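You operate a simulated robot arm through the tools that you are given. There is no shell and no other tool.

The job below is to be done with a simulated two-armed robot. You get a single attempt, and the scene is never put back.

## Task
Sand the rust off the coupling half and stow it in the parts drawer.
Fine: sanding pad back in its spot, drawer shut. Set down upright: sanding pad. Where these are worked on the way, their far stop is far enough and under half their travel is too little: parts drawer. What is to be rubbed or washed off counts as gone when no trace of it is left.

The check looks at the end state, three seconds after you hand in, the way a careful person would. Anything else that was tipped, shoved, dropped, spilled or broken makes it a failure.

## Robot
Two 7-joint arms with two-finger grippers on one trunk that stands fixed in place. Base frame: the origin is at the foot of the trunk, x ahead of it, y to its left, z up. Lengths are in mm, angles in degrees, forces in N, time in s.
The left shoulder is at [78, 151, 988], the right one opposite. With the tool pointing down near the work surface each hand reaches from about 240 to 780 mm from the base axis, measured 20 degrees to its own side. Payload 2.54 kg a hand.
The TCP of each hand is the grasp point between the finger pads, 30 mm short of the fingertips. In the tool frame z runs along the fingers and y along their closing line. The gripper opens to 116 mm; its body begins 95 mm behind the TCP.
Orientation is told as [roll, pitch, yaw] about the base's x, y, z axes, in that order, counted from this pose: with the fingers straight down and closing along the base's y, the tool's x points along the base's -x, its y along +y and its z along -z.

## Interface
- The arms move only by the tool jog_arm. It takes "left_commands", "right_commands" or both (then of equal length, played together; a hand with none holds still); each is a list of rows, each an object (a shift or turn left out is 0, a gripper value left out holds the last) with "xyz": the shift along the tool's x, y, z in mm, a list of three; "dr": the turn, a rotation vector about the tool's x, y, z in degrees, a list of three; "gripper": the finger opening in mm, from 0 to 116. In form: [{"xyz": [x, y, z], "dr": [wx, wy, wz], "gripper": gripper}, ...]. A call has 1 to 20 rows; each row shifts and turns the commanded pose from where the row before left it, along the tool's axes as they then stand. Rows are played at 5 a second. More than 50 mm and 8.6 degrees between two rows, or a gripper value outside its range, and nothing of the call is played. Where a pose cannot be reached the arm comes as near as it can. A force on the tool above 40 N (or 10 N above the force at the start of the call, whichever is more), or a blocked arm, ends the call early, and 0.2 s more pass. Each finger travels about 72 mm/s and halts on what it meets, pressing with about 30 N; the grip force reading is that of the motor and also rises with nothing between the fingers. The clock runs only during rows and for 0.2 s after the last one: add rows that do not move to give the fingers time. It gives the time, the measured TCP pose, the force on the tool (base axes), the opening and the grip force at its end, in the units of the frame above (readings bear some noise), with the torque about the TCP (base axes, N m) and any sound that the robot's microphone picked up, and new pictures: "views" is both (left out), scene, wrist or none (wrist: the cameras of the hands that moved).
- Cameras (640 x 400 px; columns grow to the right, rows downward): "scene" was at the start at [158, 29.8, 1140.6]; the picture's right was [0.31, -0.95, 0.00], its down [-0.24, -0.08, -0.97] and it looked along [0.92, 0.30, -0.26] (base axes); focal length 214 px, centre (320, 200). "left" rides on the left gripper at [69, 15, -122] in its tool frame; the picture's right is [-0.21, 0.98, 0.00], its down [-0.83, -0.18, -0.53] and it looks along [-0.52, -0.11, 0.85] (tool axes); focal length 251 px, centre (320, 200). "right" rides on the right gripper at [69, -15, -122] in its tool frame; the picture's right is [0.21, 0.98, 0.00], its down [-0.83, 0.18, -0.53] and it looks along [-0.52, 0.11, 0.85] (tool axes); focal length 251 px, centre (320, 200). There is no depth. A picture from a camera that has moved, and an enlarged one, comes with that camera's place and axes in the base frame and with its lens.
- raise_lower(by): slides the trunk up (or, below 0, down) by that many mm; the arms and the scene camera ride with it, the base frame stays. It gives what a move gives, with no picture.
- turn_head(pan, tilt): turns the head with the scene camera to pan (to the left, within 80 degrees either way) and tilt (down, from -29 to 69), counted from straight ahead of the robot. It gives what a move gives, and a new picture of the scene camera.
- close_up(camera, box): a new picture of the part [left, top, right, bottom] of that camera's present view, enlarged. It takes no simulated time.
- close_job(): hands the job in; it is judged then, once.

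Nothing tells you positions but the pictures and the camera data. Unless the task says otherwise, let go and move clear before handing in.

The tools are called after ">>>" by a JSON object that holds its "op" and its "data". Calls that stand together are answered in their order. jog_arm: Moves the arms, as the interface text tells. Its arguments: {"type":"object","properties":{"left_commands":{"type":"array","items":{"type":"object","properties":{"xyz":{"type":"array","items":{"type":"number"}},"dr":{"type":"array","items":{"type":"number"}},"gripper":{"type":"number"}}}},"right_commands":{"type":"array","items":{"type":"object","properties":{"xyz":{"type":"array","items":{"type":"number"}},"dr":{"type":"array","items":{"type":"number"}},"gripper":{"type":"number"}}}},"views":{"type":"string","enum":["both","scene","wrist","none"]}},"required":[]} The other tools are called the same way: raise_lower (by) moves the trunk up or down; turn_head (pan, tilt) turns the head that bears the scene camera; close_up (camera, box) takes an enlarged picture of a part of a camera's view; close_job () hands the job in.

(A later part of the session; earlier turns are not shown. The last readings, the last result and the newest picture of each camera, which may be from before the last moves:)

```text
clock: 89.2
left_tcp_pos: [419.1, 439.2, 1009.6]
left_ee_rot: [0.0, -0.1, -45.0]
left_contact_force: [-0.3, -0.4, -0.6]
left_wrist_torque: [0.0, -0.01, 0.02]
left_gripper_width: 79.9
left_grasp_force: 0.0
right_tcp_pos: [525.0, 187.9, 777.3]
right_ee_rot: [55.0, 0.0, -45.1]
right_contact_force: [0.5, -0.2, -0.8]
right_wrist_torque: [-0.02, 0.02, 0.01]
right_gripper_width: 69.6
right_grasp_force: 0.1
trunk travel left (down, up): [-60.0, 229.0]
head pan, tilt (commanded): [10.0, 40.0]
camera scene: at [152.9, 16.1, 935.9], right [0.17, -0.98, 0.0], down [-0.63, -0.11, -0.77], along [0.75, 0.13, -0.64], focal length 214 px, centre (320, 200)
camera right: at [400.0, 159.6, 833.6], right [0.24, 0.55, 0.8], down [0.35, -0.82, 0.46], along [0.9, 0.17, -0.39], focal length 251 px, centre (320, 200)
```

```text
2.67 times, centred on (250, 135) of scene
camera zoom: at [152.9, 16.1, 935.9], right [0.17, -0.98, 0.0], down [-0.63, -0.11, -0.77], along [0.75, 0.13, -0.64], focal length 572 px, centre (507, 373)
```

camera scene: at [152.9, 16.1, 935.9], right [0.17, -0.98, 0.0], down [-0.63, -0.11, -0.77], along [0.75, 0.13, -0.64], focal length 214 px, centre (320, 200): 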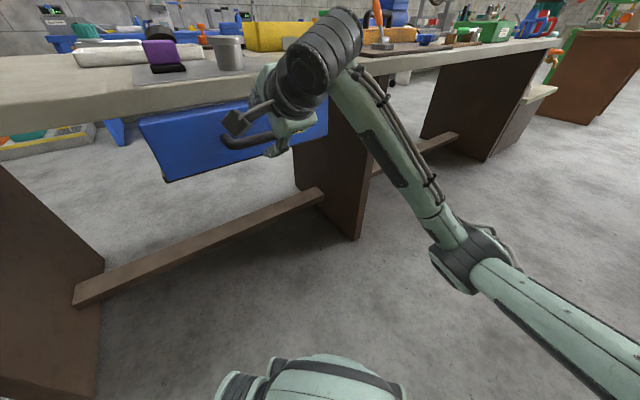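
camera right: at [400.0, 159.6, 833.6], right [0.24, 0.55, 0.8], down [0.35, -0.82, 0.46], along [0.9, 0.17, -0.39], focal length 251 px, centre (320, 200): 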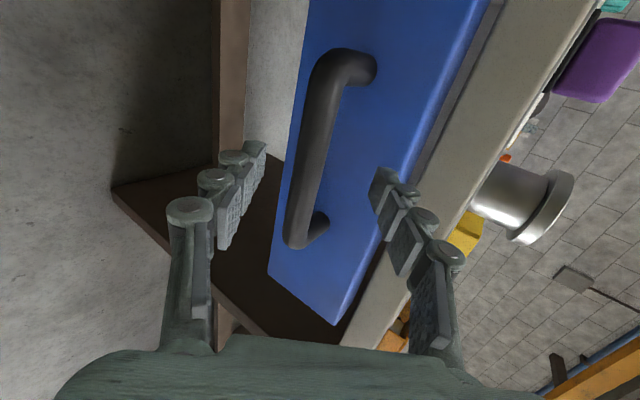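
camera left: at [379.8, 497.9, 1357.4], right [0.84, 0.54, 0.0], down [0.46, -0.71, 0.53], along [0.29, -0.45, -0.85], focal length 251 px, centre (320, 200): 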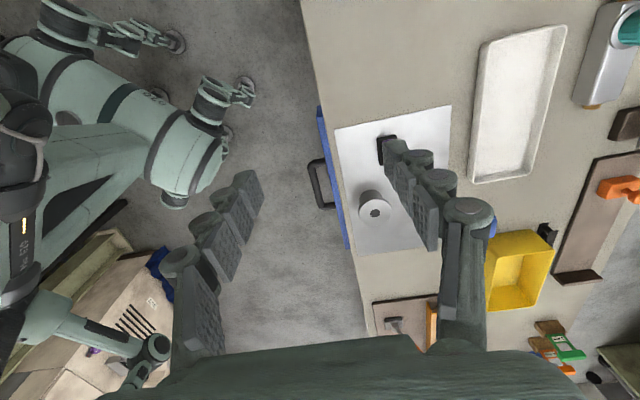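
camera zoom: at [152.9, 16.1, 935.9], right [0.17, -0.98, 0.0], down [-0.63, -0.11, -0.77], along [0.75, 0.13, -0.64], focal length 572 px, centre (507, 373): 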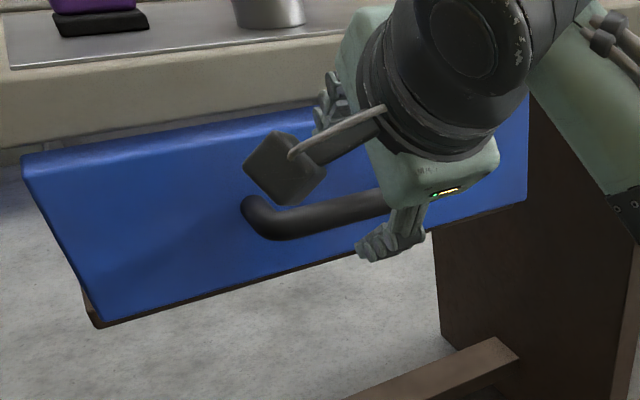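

The bar is about 50 mm ahead of the grasp point and centred. I narrow the fingers to 44 mm so the upper one stays clear of the drawer face, then advance 32 mm.

>>> {"op": "jog_arm", "data": {"right_commands": [{"gripper": 44}, {}, {"xyz": [0, -1, 12]}, {"xyz": [0, 0, 10]}, {"xyz": [0, 0, 5]}, {"xyz": [0, 0, 5]}, {}], "views": "both"}}

>>> {"op": "close_up", "data": {"camera": "right", "box": [200, 20, 440, 270]}}

```text
clock: 90.8
left_tcp_pos: [417.9, 439.1, 1009.5]
left_ee_rot: [0.1, 0.0, -45.1]
left_contact_force: [0.3, -0.6, 0.1]
left_wrist_torque: [-0.02, 0.01, -0.01]
left_gripper_width: 80.0
left_grasp_force: 0.1
right_tcp_pos: [542.2, 206.7, 756.3]
right_ee_rot: [55.0, 0.0, -45.0]
right_contact_force: [1.1, -0.7, -0.4]
right_wrist_torque: [0.01, 0.02, 0.01]
right_gripper_width: 43.6
right_grasp_force: 0.0
trunk travel left (down, up): [-60.0, 229.0]
head pan, tilt (commanded): [10.0, 40.0]
camera scene: at [152.8, 16.0, 935.9], right [0.17, -0.98, 0.0], down [-0.63, -0.11, -0.77], along [0.75, 0.13, -0.64], focal length 214 px, centre (320, 200)
camera right: at [418.0, 178.1, 814.6], right [0.24, 0.55, 0.8], down [0.35, -0.82, 0.46], along [0.91, 0.17, -0.39], focal length 251 px, centre (320, 200)
```

scene: 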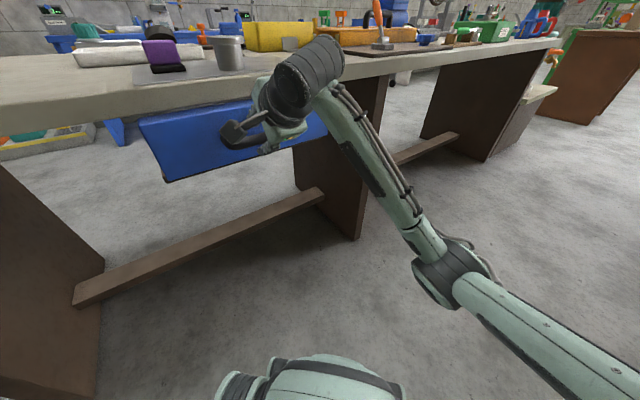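
right: 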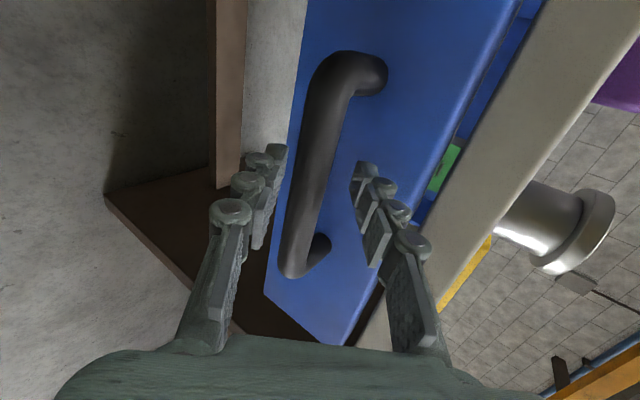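

```text
1.60 times, centred on (320, 145) of right
camera zoom: at [418.0, 178.1, 814.6], right [0.24, 0.55, 0.8], down [0.35, -0.82, 0.46], along [0.91, 0.17, -0.39], focal length 402 px, centre (320, 288)
```

zoom: 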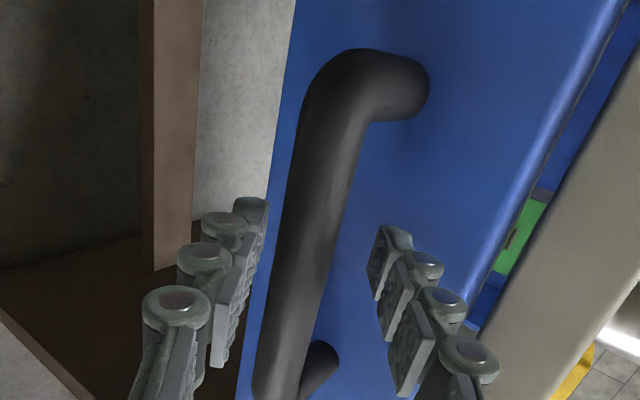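

The bar lies between the fingers. I go 3 mm further and close.

>>> {"op": "jog_arm", "data": {"right_commands": [{"xyz": [0, 0, 3]}, {"gripper": 30}, {"gripper": 10}, {}, {}], "views": "wrist"}}

>>> {"op": "close_up", "data": {"camera": "right", "box": [200, 20, 440, 270]}}

```text
clock: 92.0
left_tcp_pos: [419.2, 437.9, 1010.0]
left_ee_rot: [0.0, -0.1, -45.1]
left_contact_force: [-0.4, 0.2, -0.7]
left_wrist_torque: [0.0, -0.03, -0.03]
left_gripper_width: 80.0
left_grasp_force: 0.0
right_tcp_pos: [543.2, 208.2, 752.6]
right_ee_rot: [54.7, 0.0, -45.1]
right_contact_force: [-15.6, -9.8, -18.0]
right_wrist_torque: [-0.11, 0.31, 0.23]
right_gripper_width: 26.6
right_grasp_force: 12.7
trunk travel left (down, up): [-60.0, 229.0]
head pan, tilt (commanded): [10.0, 40.0]
camera right: at [419.7, 180.1, 810.9], right [0.25, 0.55, 0.8], down [0.35, -0.82, 0.46], along [0.9, 0.17, -0.4], focal length 251 px, centre (320, 200)
```

right: 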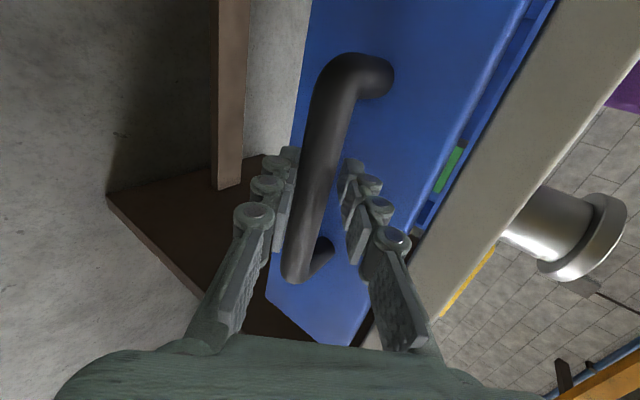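

```text
1.60 times, centred on (320, 145) of right
camera zoom: at [419.7, 180.1, 810.9], right [0.25, 0.55, 0.8], down [0.35, -0.82, 0.46], along [0.9, 0.17, -0.4], focal length 402 px, centre (320, 288)
```

zoom: 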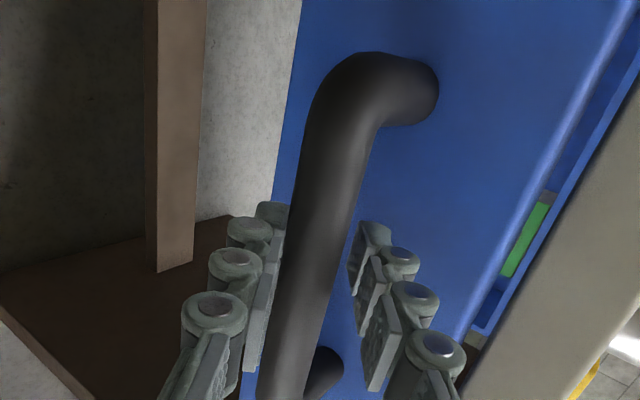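

The lower finger met the bar first; I shift the hand about 3 mm towards it so the grip centres.

>>> {"op": "jog_arm", "data": {"right_commands": [{"xyz": [0, -1.5, 0]}, {"xyz": [0, -1.5, 0]}, {}, {}], "views": "wrist"}}

>>> {"op": "close_up", "data": {"camera": "right", "box": [200, 20, 440, 270]}}

```text
clock: 93.0
left_tcp_pos: [419.0, 438.1, 1008.7]
left_ee_rot: [-0.1, 0.0, -44.9]
left_contact_force: [-0.4, -0.1, 0.3]
left_wrist_torque: [0.01, 0.02, -0.01]
left_gripper_width: 80.2
left_grasp_force: 0.2
right_tcp_pos: [543.6, 206.2, 751.6]
right_ee_rot: [54.8, 0.0, -45.0]
right_contact_force: [-7.9, 0.3, -20.2]
right_wrist_torque: [-0.03, 0.11, 0.03]
right_gripper_width: 23.6
right_grasp_force: 9.9
trunk travel left (down, up): [-60.0, 229.0]
head pan, tilt (commanded): [10.0, 40.0]
camera right: at [419.0, 178.7, 809.3], right [0.25, 0.55, 0.8], down [0.35, -0.82, 0.46], along [0.9, 0.17, -0.39], focal length 251 px, centre (320, 200)
```

right: 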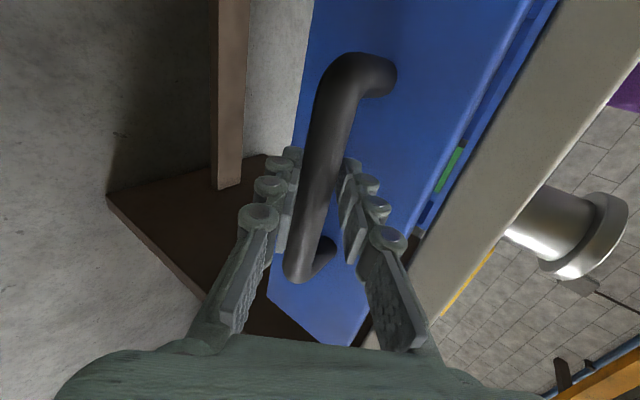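

```text
1.60 times, centred on (320, 145) of right
camera zoom: at [419.0, 178.7, 809.3], right [0.25, 0.55, 0.8], down [0.35, -0.82, 0.46], along [0.9, 0.17, -0.39], focal length 402 px, centre (320, 288)
```

zoom: 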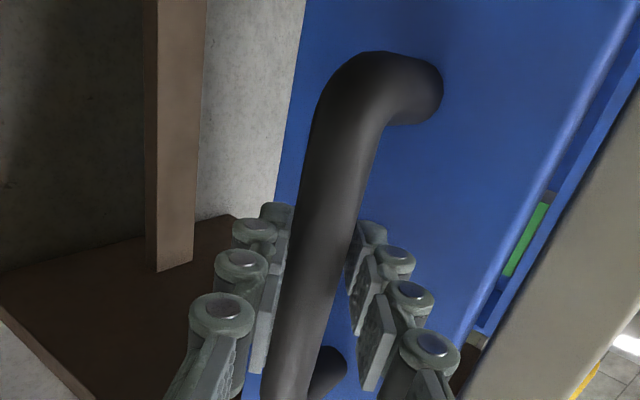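

>>> {"op": "jog_arm", "data": {"right_commands": [{"xyz": [0, -1.5, 0]}, {"xyz": [0, -1, 0]}, {}, {}, {}], "views": "wrist"}}

>>> {"op": "close_up", "data": {"camera": "right", "box": [200, 20, 440, 270]}}

```text
clock: 94.2
left_tcp_pos: [419.0, 439.3, 1009.5]
left_ee_rot: [0.0, 0.0, -45.0]
left_contact_force: [0.9, 0.1, 0.2]
left_wrist_torque: [0.02, 0.01, 0.0]
left_gripper_width: 79.9
left_grasp_force: 0.0
right_tcp_pos: [542.7, 205.6, 750.1]
right_ee_rot: [55.1, 0.1, -45.0]
right_contact_force: [1.6, 0.2, -8.9]
right_wrist_torque: [-0.26, -0.15, 0.15]
right_gripper_width: 20.4
right_grasp_force: 45.1
trunk travel left (down, up): [-60.0, 229.0]
head pan, tilt (commanded): [10.0, 40.0]
camera right: at [418.0, 177.2, 808.1], right [0.24, 0.55, 0.8], down [0.35, -0.82, 0.46], along [0.91, 0.17, -0.39], focal length 251 px, centre (320, 200)
```

right: 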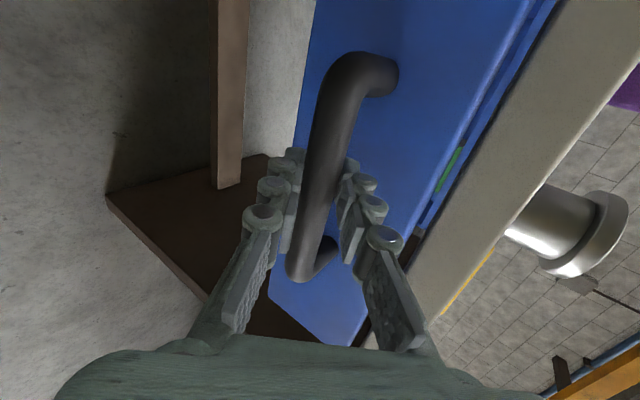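

```text
1.60 times, centred on (320, 145) of right
camera zoom: at [418.0, 177.2, 808.1], right [0.24, 0.55, 0.8], down [0.35, -0.82, 0.46], along [0.91, 0.17, -0.39], focal length 402 px, centre (320, 288)
```

zoom: 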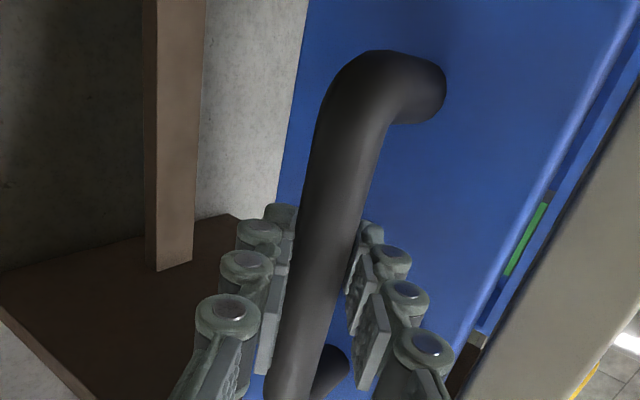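

The bar is gripped (20 mm, firm). I start pulling the drawer straight out, a few small steps first.

>>> {"op": "jog_arm", "data": {"right_commands": [{"xyz": [0, -2.87, -4.1]}, {"xyz": [0, -5.74, -8.19]}, {"xyz": [0, -5.74, -8.19]}, {"xyz": [0, -5.74, -8.19]}, {}], "views": "both"}}

```text
clock: 95.4
left_tcp_pos: [417.9, 438.0, 1009.4]
left_ee_rot: [0.0, 0.0, -44.9]
left_contact_force: [-0.6, -0.4, 0.4]
left_wrist_torque: [0.0, -0.03, 0.0]
left_gripper_width: 80.0
left_grasp_force: 0.0
right_tcp_pos: [517.4, 180.3, 750.9]
right_ee_rot: [54.9, 0.0, -45.0]
right_contact_force: [3.7, -1.2, -4.1]
right_wrist_torque: [-0.29, -0.24, -0.07]
right_gripper_width: 20.6
right_grasp_force: 44.8
trunk travel left (down, up): [-60.0, 229.0]
head pan, tilt (commanded): [10.0, 40.0]
camera scene: at [153.2, 16.0, 935.8], right [0.17, -0.98, 0.0], down [-0.63, -0.11, -0.77], along [0.75, 0.13, -0.64], focal length 214 px, centre (320, 200)
camera right: at [393.1, 152.1, 808.1], right [0.24, 0.55, 0.8], down [0.35, -0.82, 0.45], along [0.91, 0.17, -0.39], focal length 251 px, centre (320, 200)
```

scene: 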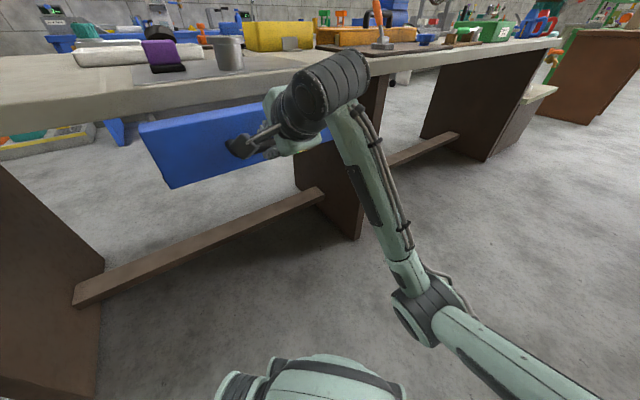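
right: 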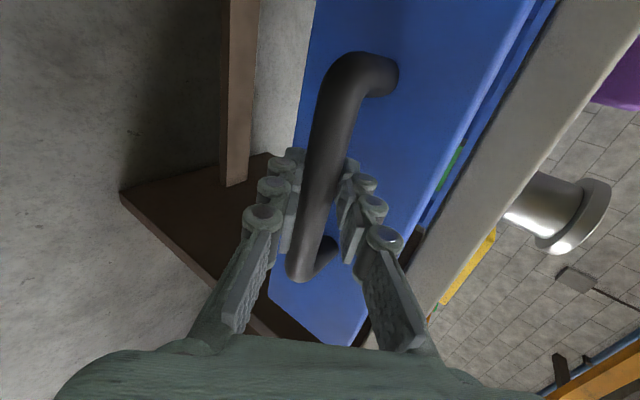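

The drawer comes along easily. I keep pulling.

>>> {"op": "jog_arm", "data": {"right_commands": [{"xyz": [0, -6.9, -9.83]}, {"xyz": [0, -6.9, -9.83]}, {"xyz": [0, -6.9, -9.83]}, {"xyz": [0, -6.9, -9.83]}, {"xyz": [0, -6.9, -9.83]}, {"xyz": [0, -6.9, -9.83]}, {}], "views": "both"}}

```text
clock: 97.0
left_tcp_pos: [418.1, 439.2, 1010.4]
left_ee_rot: [0.0, 0.0, -45.0]
left_contact_force: [-0.2, 0.4, -0.1]
left_wrist_torque: [-0.01, -0.01, 0.02]
left_gripper_width: 80.0
left_grasp_force: 0.1
right_tcp_pos: [465.7, 128.5, 750.3]
right_ee_rot: [55.1, 0.1, -45.1]
right_contact_force: [9.0, -7.4, 2.1]
right_wrist_torque: [-0.3, -0.31, -0.04]
right_gripper_width: 20.5
right_grasp_force: 44.7
trunk travel left (down, up): [-60.0, 229.0]
head pan, tilt (commanded): [10.0, 40.0]
camera scene: at [153.1, 15.7, 935.9], right [0.17, -0.98, 0.0], down [-0.63, -0.11, -0.77], along [0.75, 0.13, -0.64], focal length 214 px, centre (320, 200)
camera right: at [341.9, 101.1, 808.0], right [0.24, 0.55, 0.8], down [0.35, -0.82, 0.45], along [0.91, 0.17, -0.39], focal length 251 px, centre (320, 200)
```

scene: 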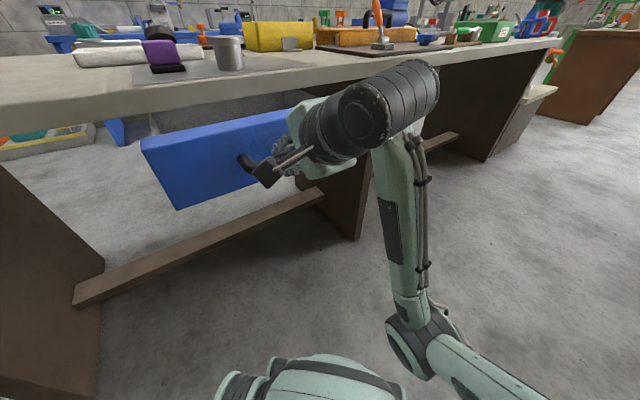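
right: 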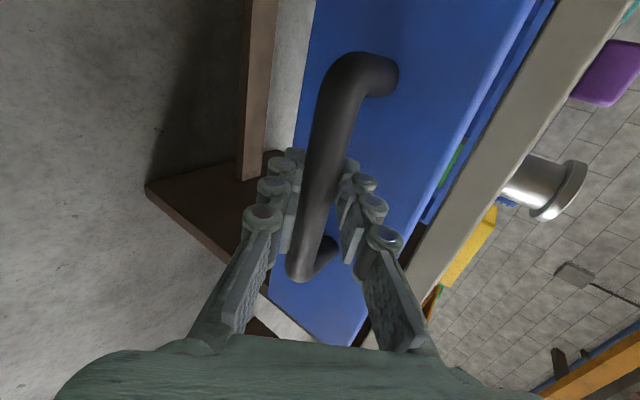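

The drawer is out about 109 mm. There is a little side load, which I relieve while pulling on gently.

>>> {"op": "jog_arm", "data": {"right_commands": [{"xyz": [-1, -5.74, -8.19]}, {"xyz": [-0.5, -5.74, -8.19]}, {"xyz": [0, -5.74, -8.19]}, {"xyz": [0, -5.74, -8.19]}, {}], "views": "both"}}

```text
clock: 98.2
left_tcp_pos: [418.7, 438.9, 1009.5]
left_ee_rot: [0.0, 0.0, -45.1]
left_contact_force: [-0.5, 0.3, -0.5]
left_wrist_torque: [-0.02, 0.02, 0.02]
left_gripper_width: 80.0
left_grasp_force: 0.0
right_tcp_pos: [440.6, 101.0, 751.4]
right_ee_rot: [55.0, 0.1, -45.0]
right_contact_force: [0.7, -0.8, 1.7]
right_wrist_torque: [0.02, 0.03, 0.34]
right_gripper_width: 20.6
right_grasp_force: 45.5
trunk travel left (down, up): [-60.0, 229.0]
head pan, tilt (commanded): [10.0, 40.0]
camera scene: at [152.8, 16.0, 935.9], right [0.17, -0.98, 0.0], down [-0.63, -0.11, -0.77], along [0.75, 0.13, -0.64], focal length 214 px, centre (320, 200)
camera right: at [314.0, 72.6, 808.1], right [0.24, 0.55, 0.8], down [0.35, -0.82, 0.45], along [0.9, 0.17, -0.39], focal length 251 px, centre (320, 200)
```

scene: 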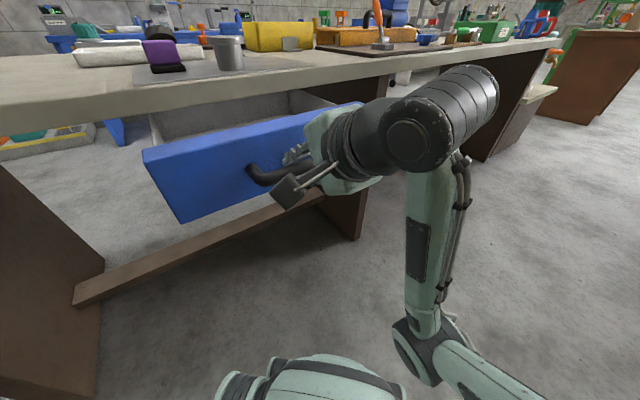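
right: 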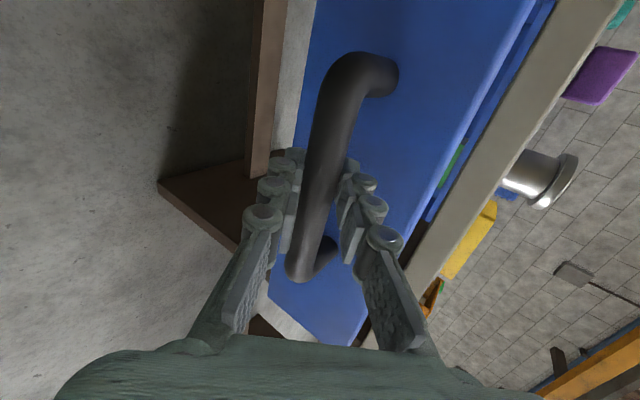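

>>> {"op": "jog_arm", "data": {"right_commands": [{"xyz": [-0.3, -5.74, -8.19]}, {"xyz": [-0.3, -5.74, -8.19]}, {"xyz": [-0.3, -5.74, -8.19]}, {"xyz": [-0.3, -5.74, -8.19]}, {}], "views": "both"}}

```text
clock: 99.4
left_tcp_pos: [418.4, 439.2, 1009.2]
left_ee_rot: [0.1, -0.1, -45.0]
left_contact_force: [-0.2, 0.1, 0.4]
left_wrist_torque: [0.0, -0.02, -0.02]
left_gripper_width: 80.0
left_grasp_force: 0.2
right_tcp_pos: [411.3, 72.1, 750.7]
right_ee_rot: [54.8, -0.1, -44.7]
right_contact_force: [-13.4, 13.8, -5.0]
right_wrist_torque: [0.13, 0.17, 0.36]
right_gripper_width: 20.3
right_grasp_force: 45.1
trunk travel left (down, up): [-60.0, 229.0]
head pan, tilt (commanded): [10.0, 40.0]
camera scene: at [152.4, 16.7, 935.9], right [0.17, -0.98, 0.0], down [-0.63, -0.11, -0.77], along [0.75, 0.13, -0.64], focal length 214 px, centre (320, 200)
camera right: at [285.9, 44.1, 808.2], right [0.24, 0.55, 0.8], down [0.35, -0.82, 0.46], along [0.9, 0.17, -0.39], focal length 251 px, centre (320, 200)
```

scene: 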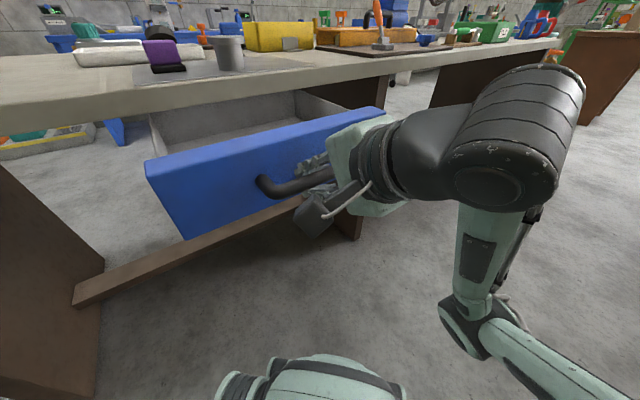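
right: 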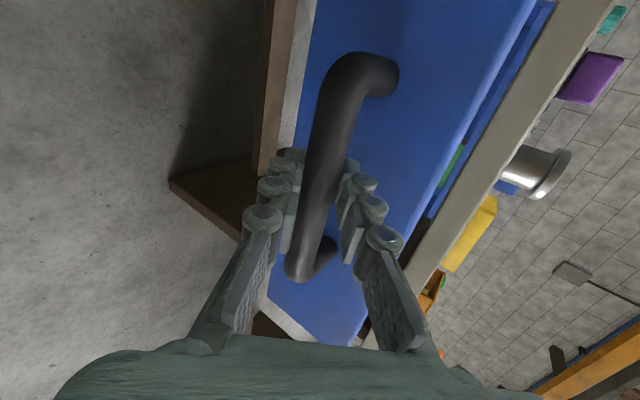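

>>> {"op": "jog_arm", "data": {"right_commands": [{"xyz": [1, -2.87, -4.1]}, {"xyz": [0.8, -2.87, -4.1]}, {"xyz": [0, -5.74, -8.19]}, {"xyz": [0, -5.74, -8.19]}, {}], "views": "scene"}}

```text
clock: 100.3
left_tcp_pos: [419.3, 439.2, 1009.3]
left_ee_rot: [0.0, 0.1, -45.0]
left_contact_force: [0.2, -1.1, 0.5]
left_wrist_torque: [0.02, -0.01, 0.0]
left_gripper_width: 79.9
left_grasp_force: 0.0
right_tcp_pos: [406.3, 68.5, 753.2]
right_ee_rot: [54.1, -0.1, -44.4]
right_contact_force: [-4.6, 1.5, -5.9]
right_wrist_torque: [-0.12, -0.2, -0.37]
right_gripper_width: 20.4
right_grasp_force: 44.9
right hand out of reach, approached as far as the arm can: row 2, 3, 4
trunk travel left (down, up): [-60.0, 229.0]
head pan, tilt (commanded): [10.0, 40.0]
stopped in row 4 (right hand): the force on the tool passed its limit at 42 N (the readings are from after the stop); the commanded pose is now the measured one
camera scene: at [152.8, 16.1, 936.1], right [0.17, -0.98, 0.0], down [-0.63, -0.11, -0.77], along [0.75, 0.13, -0.64], focal length 214 px, centre (320, 200)
```

scene: 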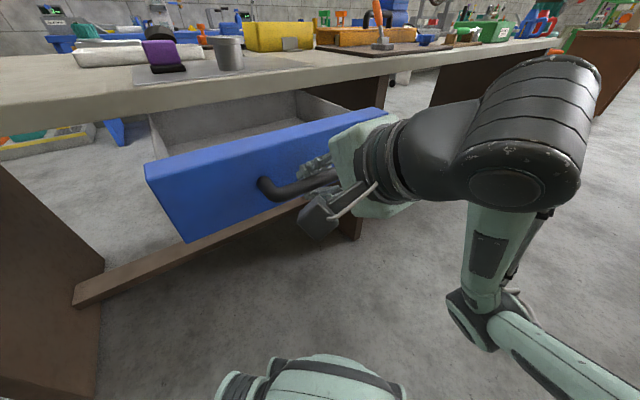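

The drawer is out about 193 mm and the right arm is at its near limit. I open the fingers a little, swing the hand steeper around the bar, and draw it out upwards.

>>> {"op": "jog_arm", "data": {"right_commands": [{"gripper": 42}, {}, {"xyz": [0, 2.1, 0.1], "dr": [8, 0, 0]}, {"xyz": [0, 2.1, 0.1], "dr": [8, 0, 0]}, {"xyz": [0, 2.1, 0.1], "dr": [8, 0, 0]}, {}], "views": "both"}}

>>> {"op": "close_up", "data": {"camera": "right", "box": [200, 20, 440, 270]}}

```text
clock: 101.7
left_tcp_pos: [418.2, 437.5, 1010.2]
left_ee_rot: [0.1, 0.0, -45.1]
left_contact_force: [-0.1, -0.6, -0.2]
left_wrist_torque: [-0.01, -0.01, -0.03]
left_gripper_width: 79.9
left_grasp_force: 0.0
right_tcp_pos: [409.6, 70.4, 756.2]
right_ee_rot: [30.1, 0.0, -44.6]
right_contact_force: [-1.1, 0.5, 0.1]
right_wrist_torque: [-0.03, -0.01, -0.02]
right_gripper_width: 42.0
right_grasp_force: 0.1
trunk travel left (down, up): [-60.0, 229.0]
head pan, tilt (commanded): [10.0, 40.0]
camera scene: at [152.8, 16.1, 935.9], right [0.17, -0.98, 0.0], down [-0.63, -0.11, -0.77], along [0.75, 0.13, -0.64], focal length 214 px, centre (320, 200)
camera right: at [309.4, 66.2, 853.7], right [0.44, 0.75, 0.49], down [0.51, -0.66, 0.55], along [0.74, 0.01, -0.67], focal length 251 px, centre (320, 200)
```

scene: 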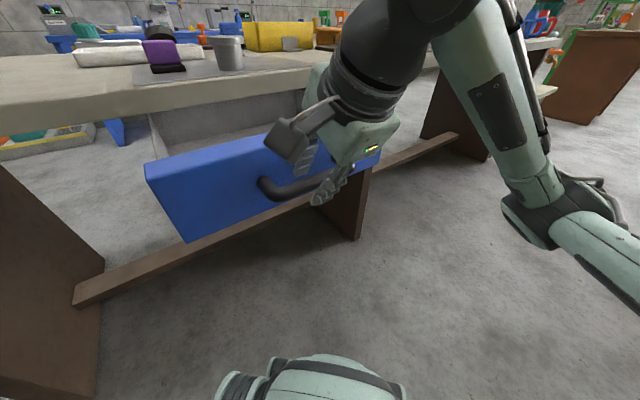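
right: 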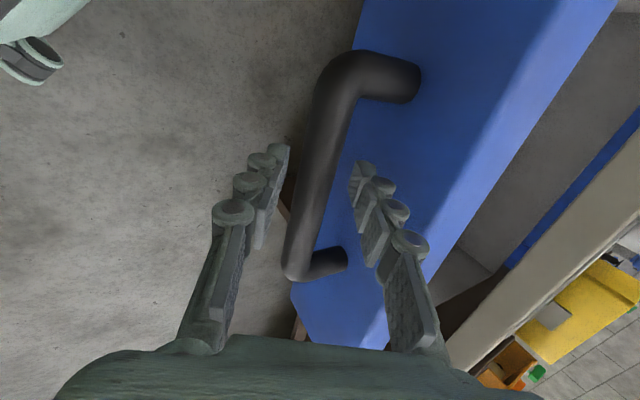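

```text
1.60 times, centred on (320, 145) of right
camera zoom: at [309.4, 66.2, 853.7], right [0.44, 0.75, 0.49], down [0.51, -0.66, 0.55], along [0.74, 0.01, -0.67], focal length 402 px, centre (320, 288)
```

zoom: 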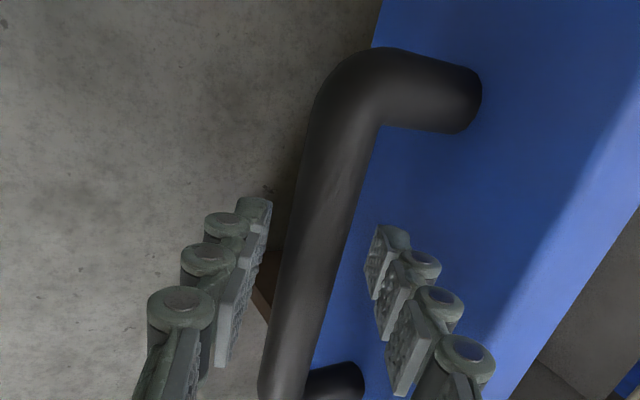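

Straddling the bar at this steeper angle the arm has room again. I close on the bar once more and pull on to find the stop.

>>> {"op": "jog_arm", "data": {"right_commands": [{"gripper": 28}, {"gripper": 10}, {}, {}], "views": "none"}}

```text
clock: 102.7
left_tcp_pos: [418.2, 437.6, 1008.5]
left_ee_rot: [-0.1, 0.0, -45.0]
left_contact_force: [0.2, 0.4, -1.1]
left_wrist_torque: [0.01, 0.0, -0.03]
left_gripper_width: 79.9
left_grasp_force: 0.0
right_tcp_pos: [410.0, 71.7, 756.0]
right_ee_rot: [30.2, 0.0, -44.5]
right_contact_force: [-0.6, -0.1, -11.2]
right_wrist_torque: [-0.18, -0.01, -0.1]
right_gripper_width: 20.4
right_grasp_force: 45.1
trunk travel left (down, up): [-60.0, 229.0]
head pan, tilt (commanded): [10.0, 40.0]
```

>>> {"op": "jog_arm", "data": {"right_commands": [{"xyz": [0, -4.33, -2.5]}, {"xyz": [0, -4.33, -2.5]}, {"xyz": [0, -4.33, -2.5]}, {"xyz": [0, -4.33, -2.5]}, {}], "views": "scene"}}

```text
clock: 103.9
left_tcp_pos: [418.8, 438.2, 1009.2]
left_ee_rot: [-0.1, 0.0, -45.0]
left_contact_force: [0.2, 1.1, 0.5]
left_wrist_torque: [-0.04, 0.0, 0.02]
left_gripper_width: 79.8
left_grasp_force: 0.0
right_tcp_pos: [394.8, 57.4, 755.6]
right_ee_rot: [30.1, -0.1, -44.5]
right_contact_force: [-1.9, 2.4, -19.4]
right_wrist_torque: [-0.14, 0.0, -0.09]
right_gripper_width: 20.7
right_grasp_force: 44.6
trunk travel left (down, up): [-60.0, 229.0]
head pan, tilt (commanded): [10.0, 40.0]
camera scene: at [153.5, 16.3, 935.6], right [0.17, -0.98, 0.0], down [-0.63, -0.11, -0.77], along [0.75, 0.13, -0.64], focal length 214 px, centre (320, 200)
```

scene: 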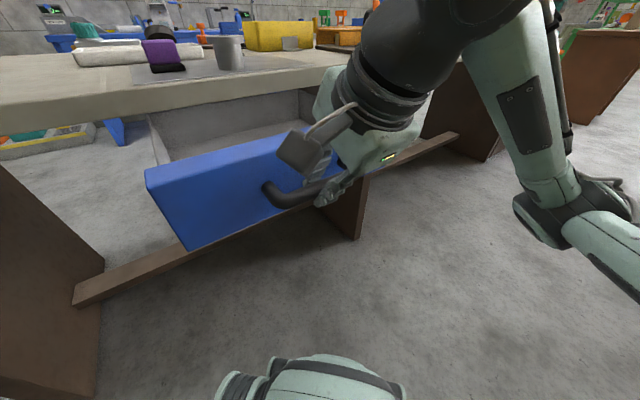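

>>> {"op": "jog_arm", "data": {"right_commands": [{"xyz": [0, -5.3, -0.8]}, {"xyz": [0, -4.33, -2.5]}, {"xyz": [0, -4.33, -2.5]}, {"xyz": [0, -4.33, -2.5]}, {"xyz": [0, -4.33, -2.5]}, {"xyz": [0, -4.33, -2.5]}, {}], "views": "scene"}}

```text
clock: 105.5
left_tcp_pos: [418.7, 437.9, 1009.5]
left_ee_rot: [-0.1, -0.1, -45.0]
left_contact_force: [0.0, -0.7, -1.1]
left_wrist_torque: [0.01, 0.04, 0.02]
left_gripper_width: 79.8
left_grasp_force: 0.1
right_tcp_pos: [375.6, 35.1, 754.5]
right_ee_rot: [30.4, 0.0, -44.6]
right_contact_force: [-1.7, 2.5, 5.9]
right_wrist_torque: [0.23, 0.11, 0.15]
right_gripper_width: 20.5
right_grasp_force: 45.3
trunk travel left (down, up): [-60.0, 229.0]
head pan, tilt (commanded): [10.0, 40.0]
camera scene: at [152.5, 16.2, 936.1], right [0.17, -0.98, 0.0], down [-0.63, -0.11, -0.77], along [0.75, 0.13, -0.64], focal length 214 px, centre (320, 200)
```

scene: 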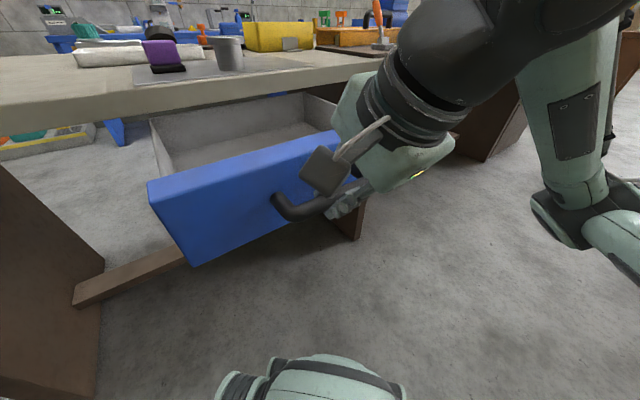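

>>> {"op": "jog_arm", "data": {"right_commands": [{"xyz": [0, -4.33, -2.5]}, {"xyz": [0, -4.33, -2.5]}, {"xyz": [0, -4.33, -2.5]}, {"xyz": [0, -4.33, -2.5]}, {}], "views": "scene"}}

```text
clock: 106.7
left_tcp_pos: [418.3, 440.4, 1009.0]
left_ee_rot: [-0.2, -0.1, -45.0]
left_contact_force: [0.2, 0.4, -0.4]
left_wrist_torque: [0.0, 0.01, -0.01]
left_gripper_width: 80.2
left_grasp_force: 0.1
right_tcp_pos: [362.4, 23.0, 754.7]
right_ee_rot: [30.3, 0.0, -44.7]
right_contact_force: [12.3, 19.5, 12.8]
right_wrist_torque: [0.16, -0.45, 0.09]
right_gripper_width: 20.4
right_grasp_force: 44.9
trunk travel left (down, up): [-60.0, 229.0]
head pan, tilt (commanded): [10.0, 40.0]
camera scene: at [152.9, 17.0, 935.9], right [0.17, -0.98, 0.0], down [-0.63, -0.11, -0.77], along [0.75, 0.13, -0.64], focal length 214 px, centre (320, 200)
```

scene: 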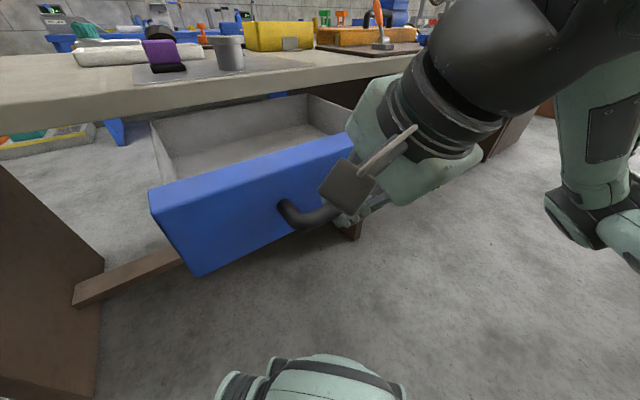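

The force shows the drawer has reached its stop, about 260 mm out. I ease off, open the fingers and draw the hand out upwards.

>>> {"op": "jog_arm", "data": {"right_commands": [{"xyz": [0, 1.7, 1]}, {"gripper": 42}, {}, {}, {"xyz": [0, 0, -15]}, {"xyz": [0, 0, -20]}, {"xyz": [0, 0, -25]}, {}], "views": "both"}}

```text
clock: 108.5
left_tcp_pos: [417.5, 438.3, 1009.5]
left_ee_rot: [0.0, 0.0, -45.0]
left_contact_force: [-0.1, 0.6, -0.1]
left_wrist_torque: [0.02, 0.02, 0.02]
left_gripper_width: 80.1
left_grasp_force: 0.0
right_tcp_pos: [341.1, 1.5, 805.4]
right_ee_rot: [30.1, 0.0, -44.5]
right_contact_force: [-0.2, 0.3, -0.5]
right_wrist_torque: [0.0, 0.0, 0.0]
right_gripper_width: 41.7
right_grasp_force: 0.0
trunk travel left (down, up): [-60.0, 229.0]
head pan, tilt (commanded): [10.0, 40.0]
camera scene: at [155.0, 14.7, 940.5], right [0.15, -0.99, 0.0], down [-0.59, -0.09, -0.8], along [0.79, 0.12, -0.6], focal length 214 px, centre (320, 200)
camera right: at [240.6, -3.8, 902.9], right [0.44, 0.75, 0.49], down [0.51, -0.66, 0.55], along [0.74, 0.01, -0.67], focal length 251 px, centre (320, 200)
```

scene: 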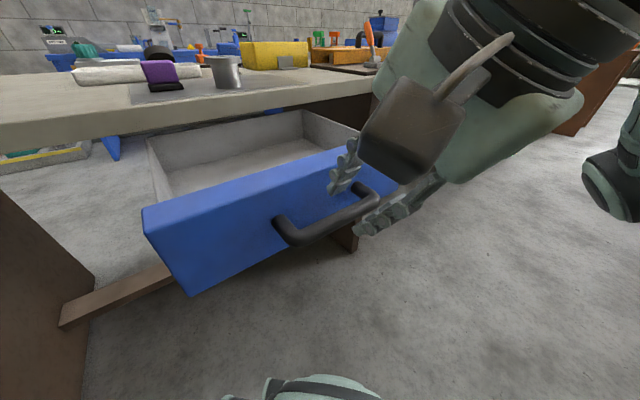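
right: 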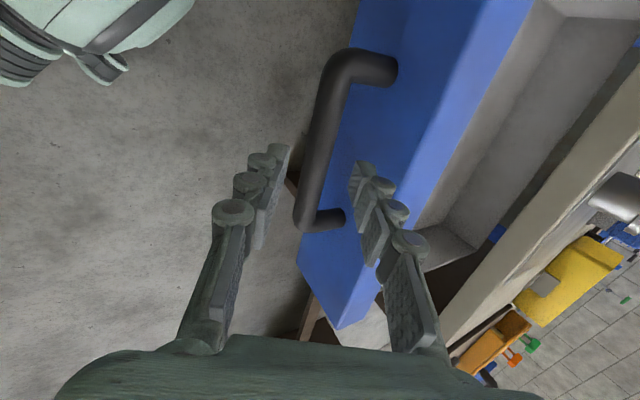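

The hand has come close to the head camera, so I move it sideways to the right, away from the head, and then up.

>>> {"op": "jog_arm", "data": {"right_commands": [{"xyz": [-20, 0, -5]}, {"xyz": [-30, 0, 0]}, {"xyz": [-30, 0, 0]}, {"xyz": [-30, 0, 0]}, {"xyz": [-30, 0, 0]}, {"xyz": [-30, 0, 0]}, {}], "views": "both"}}

```text
clock: 110.1
left_tcp_pos: [418.7, 437.6, 1009.7]
left_ee_rot: [0.0, 0.0, -45.1]
left_contact_force: [-0.2, 0.0, 0.1]
left_wrist_torque: [0.01, -0.01, -0.01]
left_gripper_width: 79.9
left_grasp_force: 0.1
right_tcp_pos: [461.1, -119.3, 812.0]
right_ee_rot: [30.4, 0.1, -44.6]
right_contact_force: [0.1, 0.9, 0.3]
right_wrist_torque: [-0.01, -0.02, 0.0]
right_gripper_width: 42.1
right_grasp_force: 0.1
trunk travel left (down, up): [-60.0, 229.0]
head pan, tilt (commanded): [10.0, 40.0]
camera scene: at [152.8, 15.9, 935.9], right [0.17, -0.98, 0.0], down [-0.63, -0.11, -0.77], along [0.75, 0.13, -0.64], focal length 214 px, centre (320, 200)
camera right: at [360.2, -124.1, 907.9], right [0.44, 0.75, 0.49], down [0.51, -0.66, 0.55], along [0.74, 0.01, -0.67], focal length 251 px, centre (320, 200)
```

scene: 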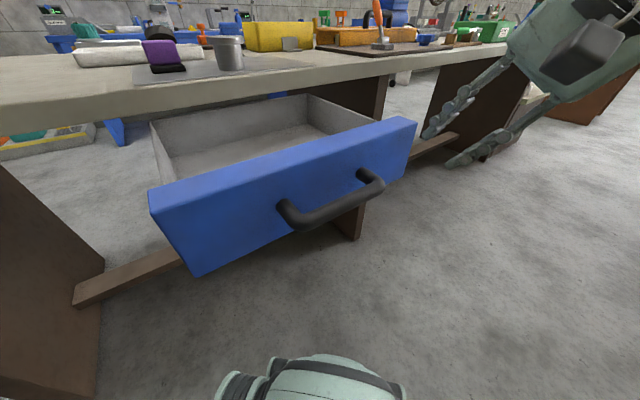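
right: 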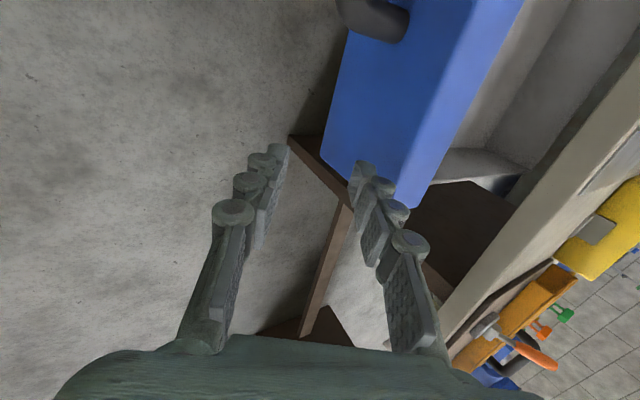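

The drawer stands fully open with an empty tray inside. I raise the trunk by 165 mm (both hands clear) so the left hand can fetch the coupling.

>>> {"op": "raise_lower", "data": {"by": 165}}

>>> {"op": "turn_head", "data": {"pan": 32, "tilt": 45}}

```text
clock: 112.0
left_tcp_pos: [418.1, 437.3, 1173.9]
left_ee_rot: [0.0, 0.1, -44.9]
left_contact_force: [0.2, -0.2, 0.0]
left_wrist_torque: [0.01, -0.01, 0.03]
left_gripper_width: 80.1
left_grasp_force: 0.0
right_tcp_pos: [460.5, -118.5, 975.6]
right_ee_rot: [30.2, 0.0, -44.4]
right_contact_force: [0.5, -0.7, 0.1]
right_wrist_torque: [0.03, 0.0, -0.02]
right_gripper_width: 42.4
right_grasp_force: 0.1
trunk travel left (down, up): [-225.0, 64.0]
head pan, tilt (commanded): [10.0, 40.0]
```

```text
clock: 112.9
left_tcp_pos: [417.8, 437.9, 1175.5]
left_ee_rot: [-0.1, 0.0, -45.0]
left_contact_force: [-0.1, 0.1, -0.4]
left_wrist_torque: [0.03, -0.01, -0.03]
left_gripper_width: 79.6
left_grasp_force: 0.1
right_tcp_pos: [460.5, -118.3, 975.5]
right_ee_rot: [30.3, 0.0, -44.5]
right_contact_force: [0.4, 0.1, 0.4]
right_wrist_torque: [0.02, 0.02, -0.01]
right_gripper_width: 42.1
right_grasp_force: 0.0
trunk travel left (down, up): [-225.0, 64.0]
head pan, tilt (commanded): [32.0, 45.0]
camera scene: at [138.1, 44.3, 1093.7], right [0.53, -0.85, 0.0], down [-0.6, -0.37, -0.71], along [0.6, 0.37, -0.71], focal length 214 px, centre (320, 200)
```

scene: 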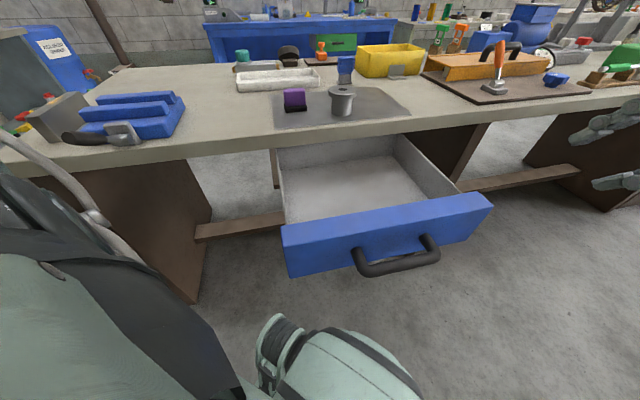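

>>> {"op": "close_up", "data": {"camera": "scene", "box": [260, 70, 500, 290]}}

>>> {"op": "close_up", "data": {"camera": "left", "box": [200, 80, 440, 300]}}

```text
1.82 times, centred on (380, 180) of scene
camera zoom: at [138.1, 44.3, 1093.7], right [0.53, -0.85, 0.0], down [-0.6, -0.37, -0.71], along [0.6, 0.37, -0.71], focal length 390 px, centre (211, 236)
```

zoom: 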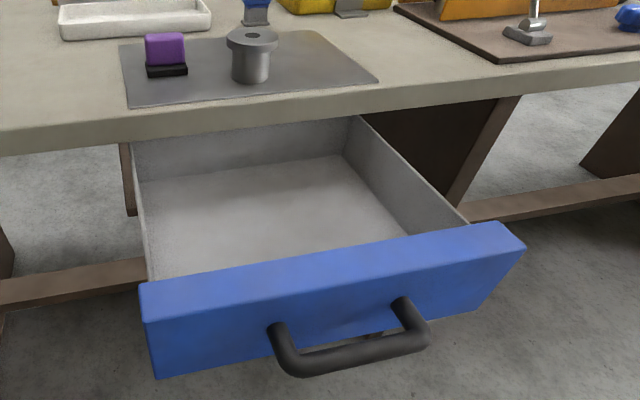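

```text
1.82 times, centred on (320, 190) of left
camera zoom: at [379.8, 497.4, 1297.6], right [0.84, 0.54, 0.0], down [0.46, -0.71, 0.53], along [0.29, -0.45, -0.85], focal length 457 px, centre (320, 218)
```

zoom: 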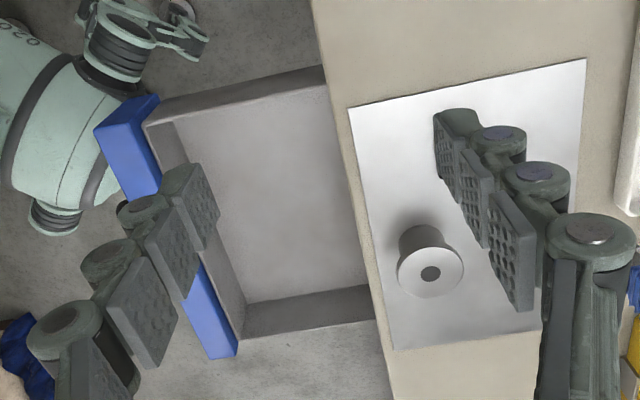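

The drawer interior spans roughly n=385–655 along the bench normal, floor near z=700. I bring the left hand above the coupling at about (651,298).

>>> {"op": "jog_arm", "data": {"left_commands": [{"xyz": [-33, 8.2, 24.9], "gripper": 110}, {"xyz": [-33, 8.2, 24.9]}, {"xyz": [-33, 8.2, 24.9]}, {"xyz": [-33, 8.2, 24.9]}, {"xyz": [-33, 8.2, 24.9]}, {"xyz": [-33, 8.2, 24.9]}, {"xyz": [-33, 8.2, 24.9]}, {"xyz": [-32.7, 8.4, 24.7]}, {}, {}], "views": "both"}}

>>> {"op": "close_up", "data": {"camera": "left", "box": [220, 60, 420, 240]}}

```text
clock: 115.1
left_tcp_pos: [652.7, 297.6, 975.0]
left_ee_rot: [0.0, -0.1, -45.0]
left_contact_force: [-0.4, -1.0, -0.2]
left_wrist_torque: [0.01, 0.01, 0.0]
left_gripper_width: 109.6
left_grasp_force: 0.1
right_tcp_pos: [460.4, -119.7, 976.8]
right_ee_rot: [30.2, 0.1, -44.5]
right_contact_force: [0.0, 0.9, -0.4]
right_wrist_torque: [-0.01, 0.0, -0.03]
right_gripper_width: 42.3
right_grasp_force: 0.1
trunk travel left (down, up): [-225.0, 64.0]
head pan, tilt (commanded): [32.0, 45.0]
camera scene: at [138.0, 44.4, 1093.6], right [0.53, -0.85, 0.0], down [-0.6, -0.37, -0.71], along [0.6, 0.37, -0.71], focal length 214 px, centre (320, 200)
camera left: at [613.4, 356.8, 1097.6], right [0.84, 0.54, 0.0], down [0.46, -0.71, 0.53], along [0.29, -0.45, -0.85], focal length 251 px, centre (320, 200)
```

scene: 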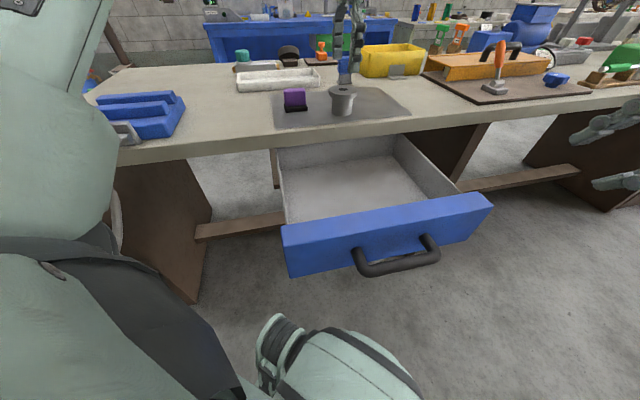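
left: 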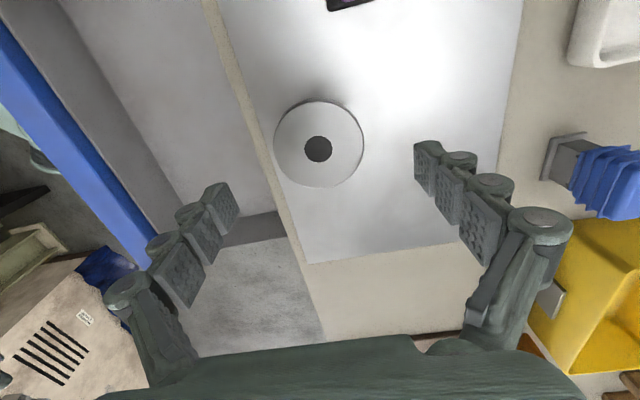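

```text
2.22 times, centred on (320, 150) of left
camera zoom: at [613.4, 356.8, 1097.6], right [0.84, 0.54, 0.0], down [0.46, -0.71, 0.53], along [0.29, -0.45, -0.85], focal length 559 px, centre (320, 311)
```

zoom: 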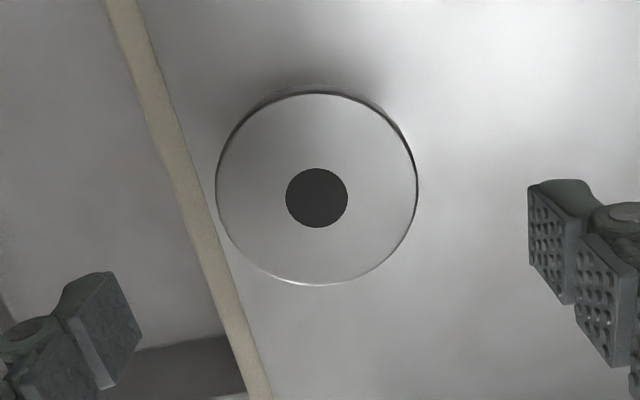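

The coupling is right below the hand and its face is clean everywhere. I descend around the flange and close.

>>> {"op": "jog_arm", "data": {"left_commands": [{"xyz": [0, 0, 30]}, {"xyz": [0, 0, 30]}, {"xyz": [0, 0, 15]}, {}, {"gripper": 85}, {"gripper": 55}, {}, {}, {}], "views": "both"}}

>>> {"op": "close_up", "data": {"camera": "scene", "box": [260, 40, 440, 160]}}

```text
clock: 117.1
left_tcp_pos: [652.3, 298.3, 899.6]
left_ee_rot: [0.0, 0.0, -45.0]
left_contact_force: [-0.5, -0.7, 1.8]
left_wrist_torque: [-0.11, 0.05, -0.01]
left_gripper_width: 70.0
left_grasp_force: 29.9
right_tcp_pos: [461.0, -119.6, 975.0]
right_ee_rot: [30.2, 0.0, -44.4]
right_contact_force: [-0.2, 0.2, 1.2]
right_wrist_torque: [0.0, 0.03, 0.01]
right_gripper_width: 42.0
right_grasp_force: 0.1
trunk travel left (down, up): [-225.0, 64.0]
head pan, tilt (commanded): [32.0, 45.0]
camera scene: at [138.0, 44.3, 1093.7], right [0.53, -0.85, 0.0], down [-0.6, -0.37, -0.71], along [0.6, 0.37, -0.71], focal length 214 px, centre (320, 200)
camera left: at [613.5, 357.1, 1023.0], right [0.84, 0.54, 0.0], down [0.46, -0.71, 0.53], along [0.29, -0.45, -0.85], focal length 251 px, centre (320, 200)
```

scene: 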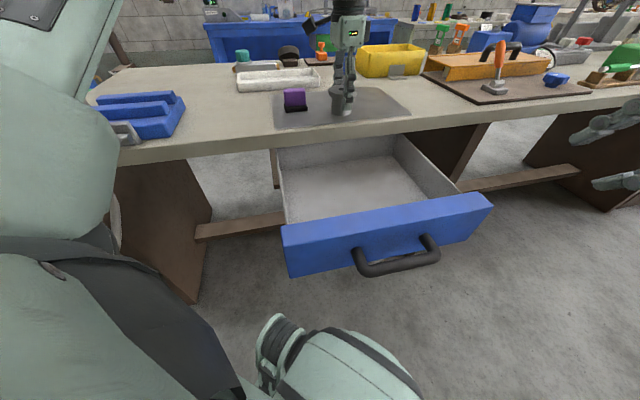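
left: 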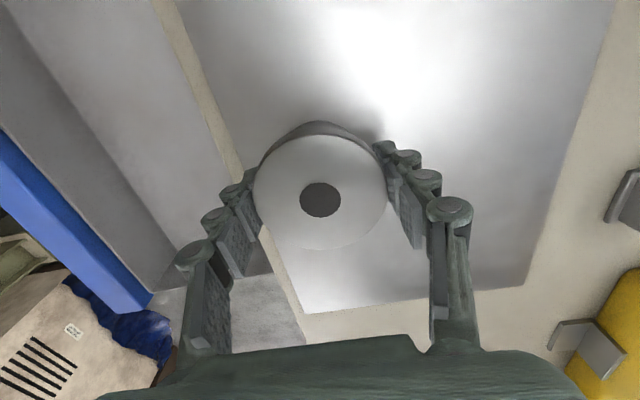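

```text
3.33 times, centred on (350, 100) of scene
camera zoom: at [138.0, 44.3, 1093.7], right [0.53, -0.85, 0.0], down [-0.6, -0.37, -0.71], along [0.6, 0.37, -0.71], focal length 715 px, centre (220, 533)
```

zoom: 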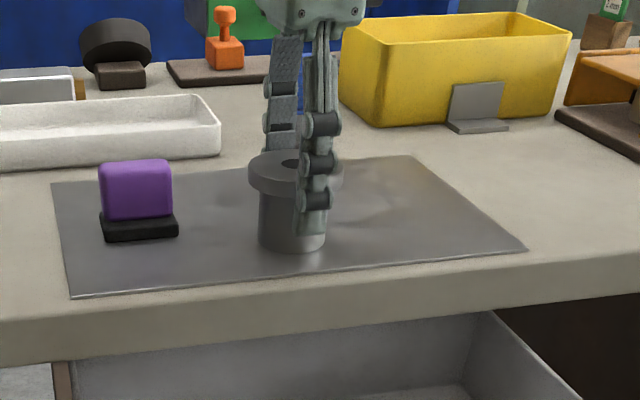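

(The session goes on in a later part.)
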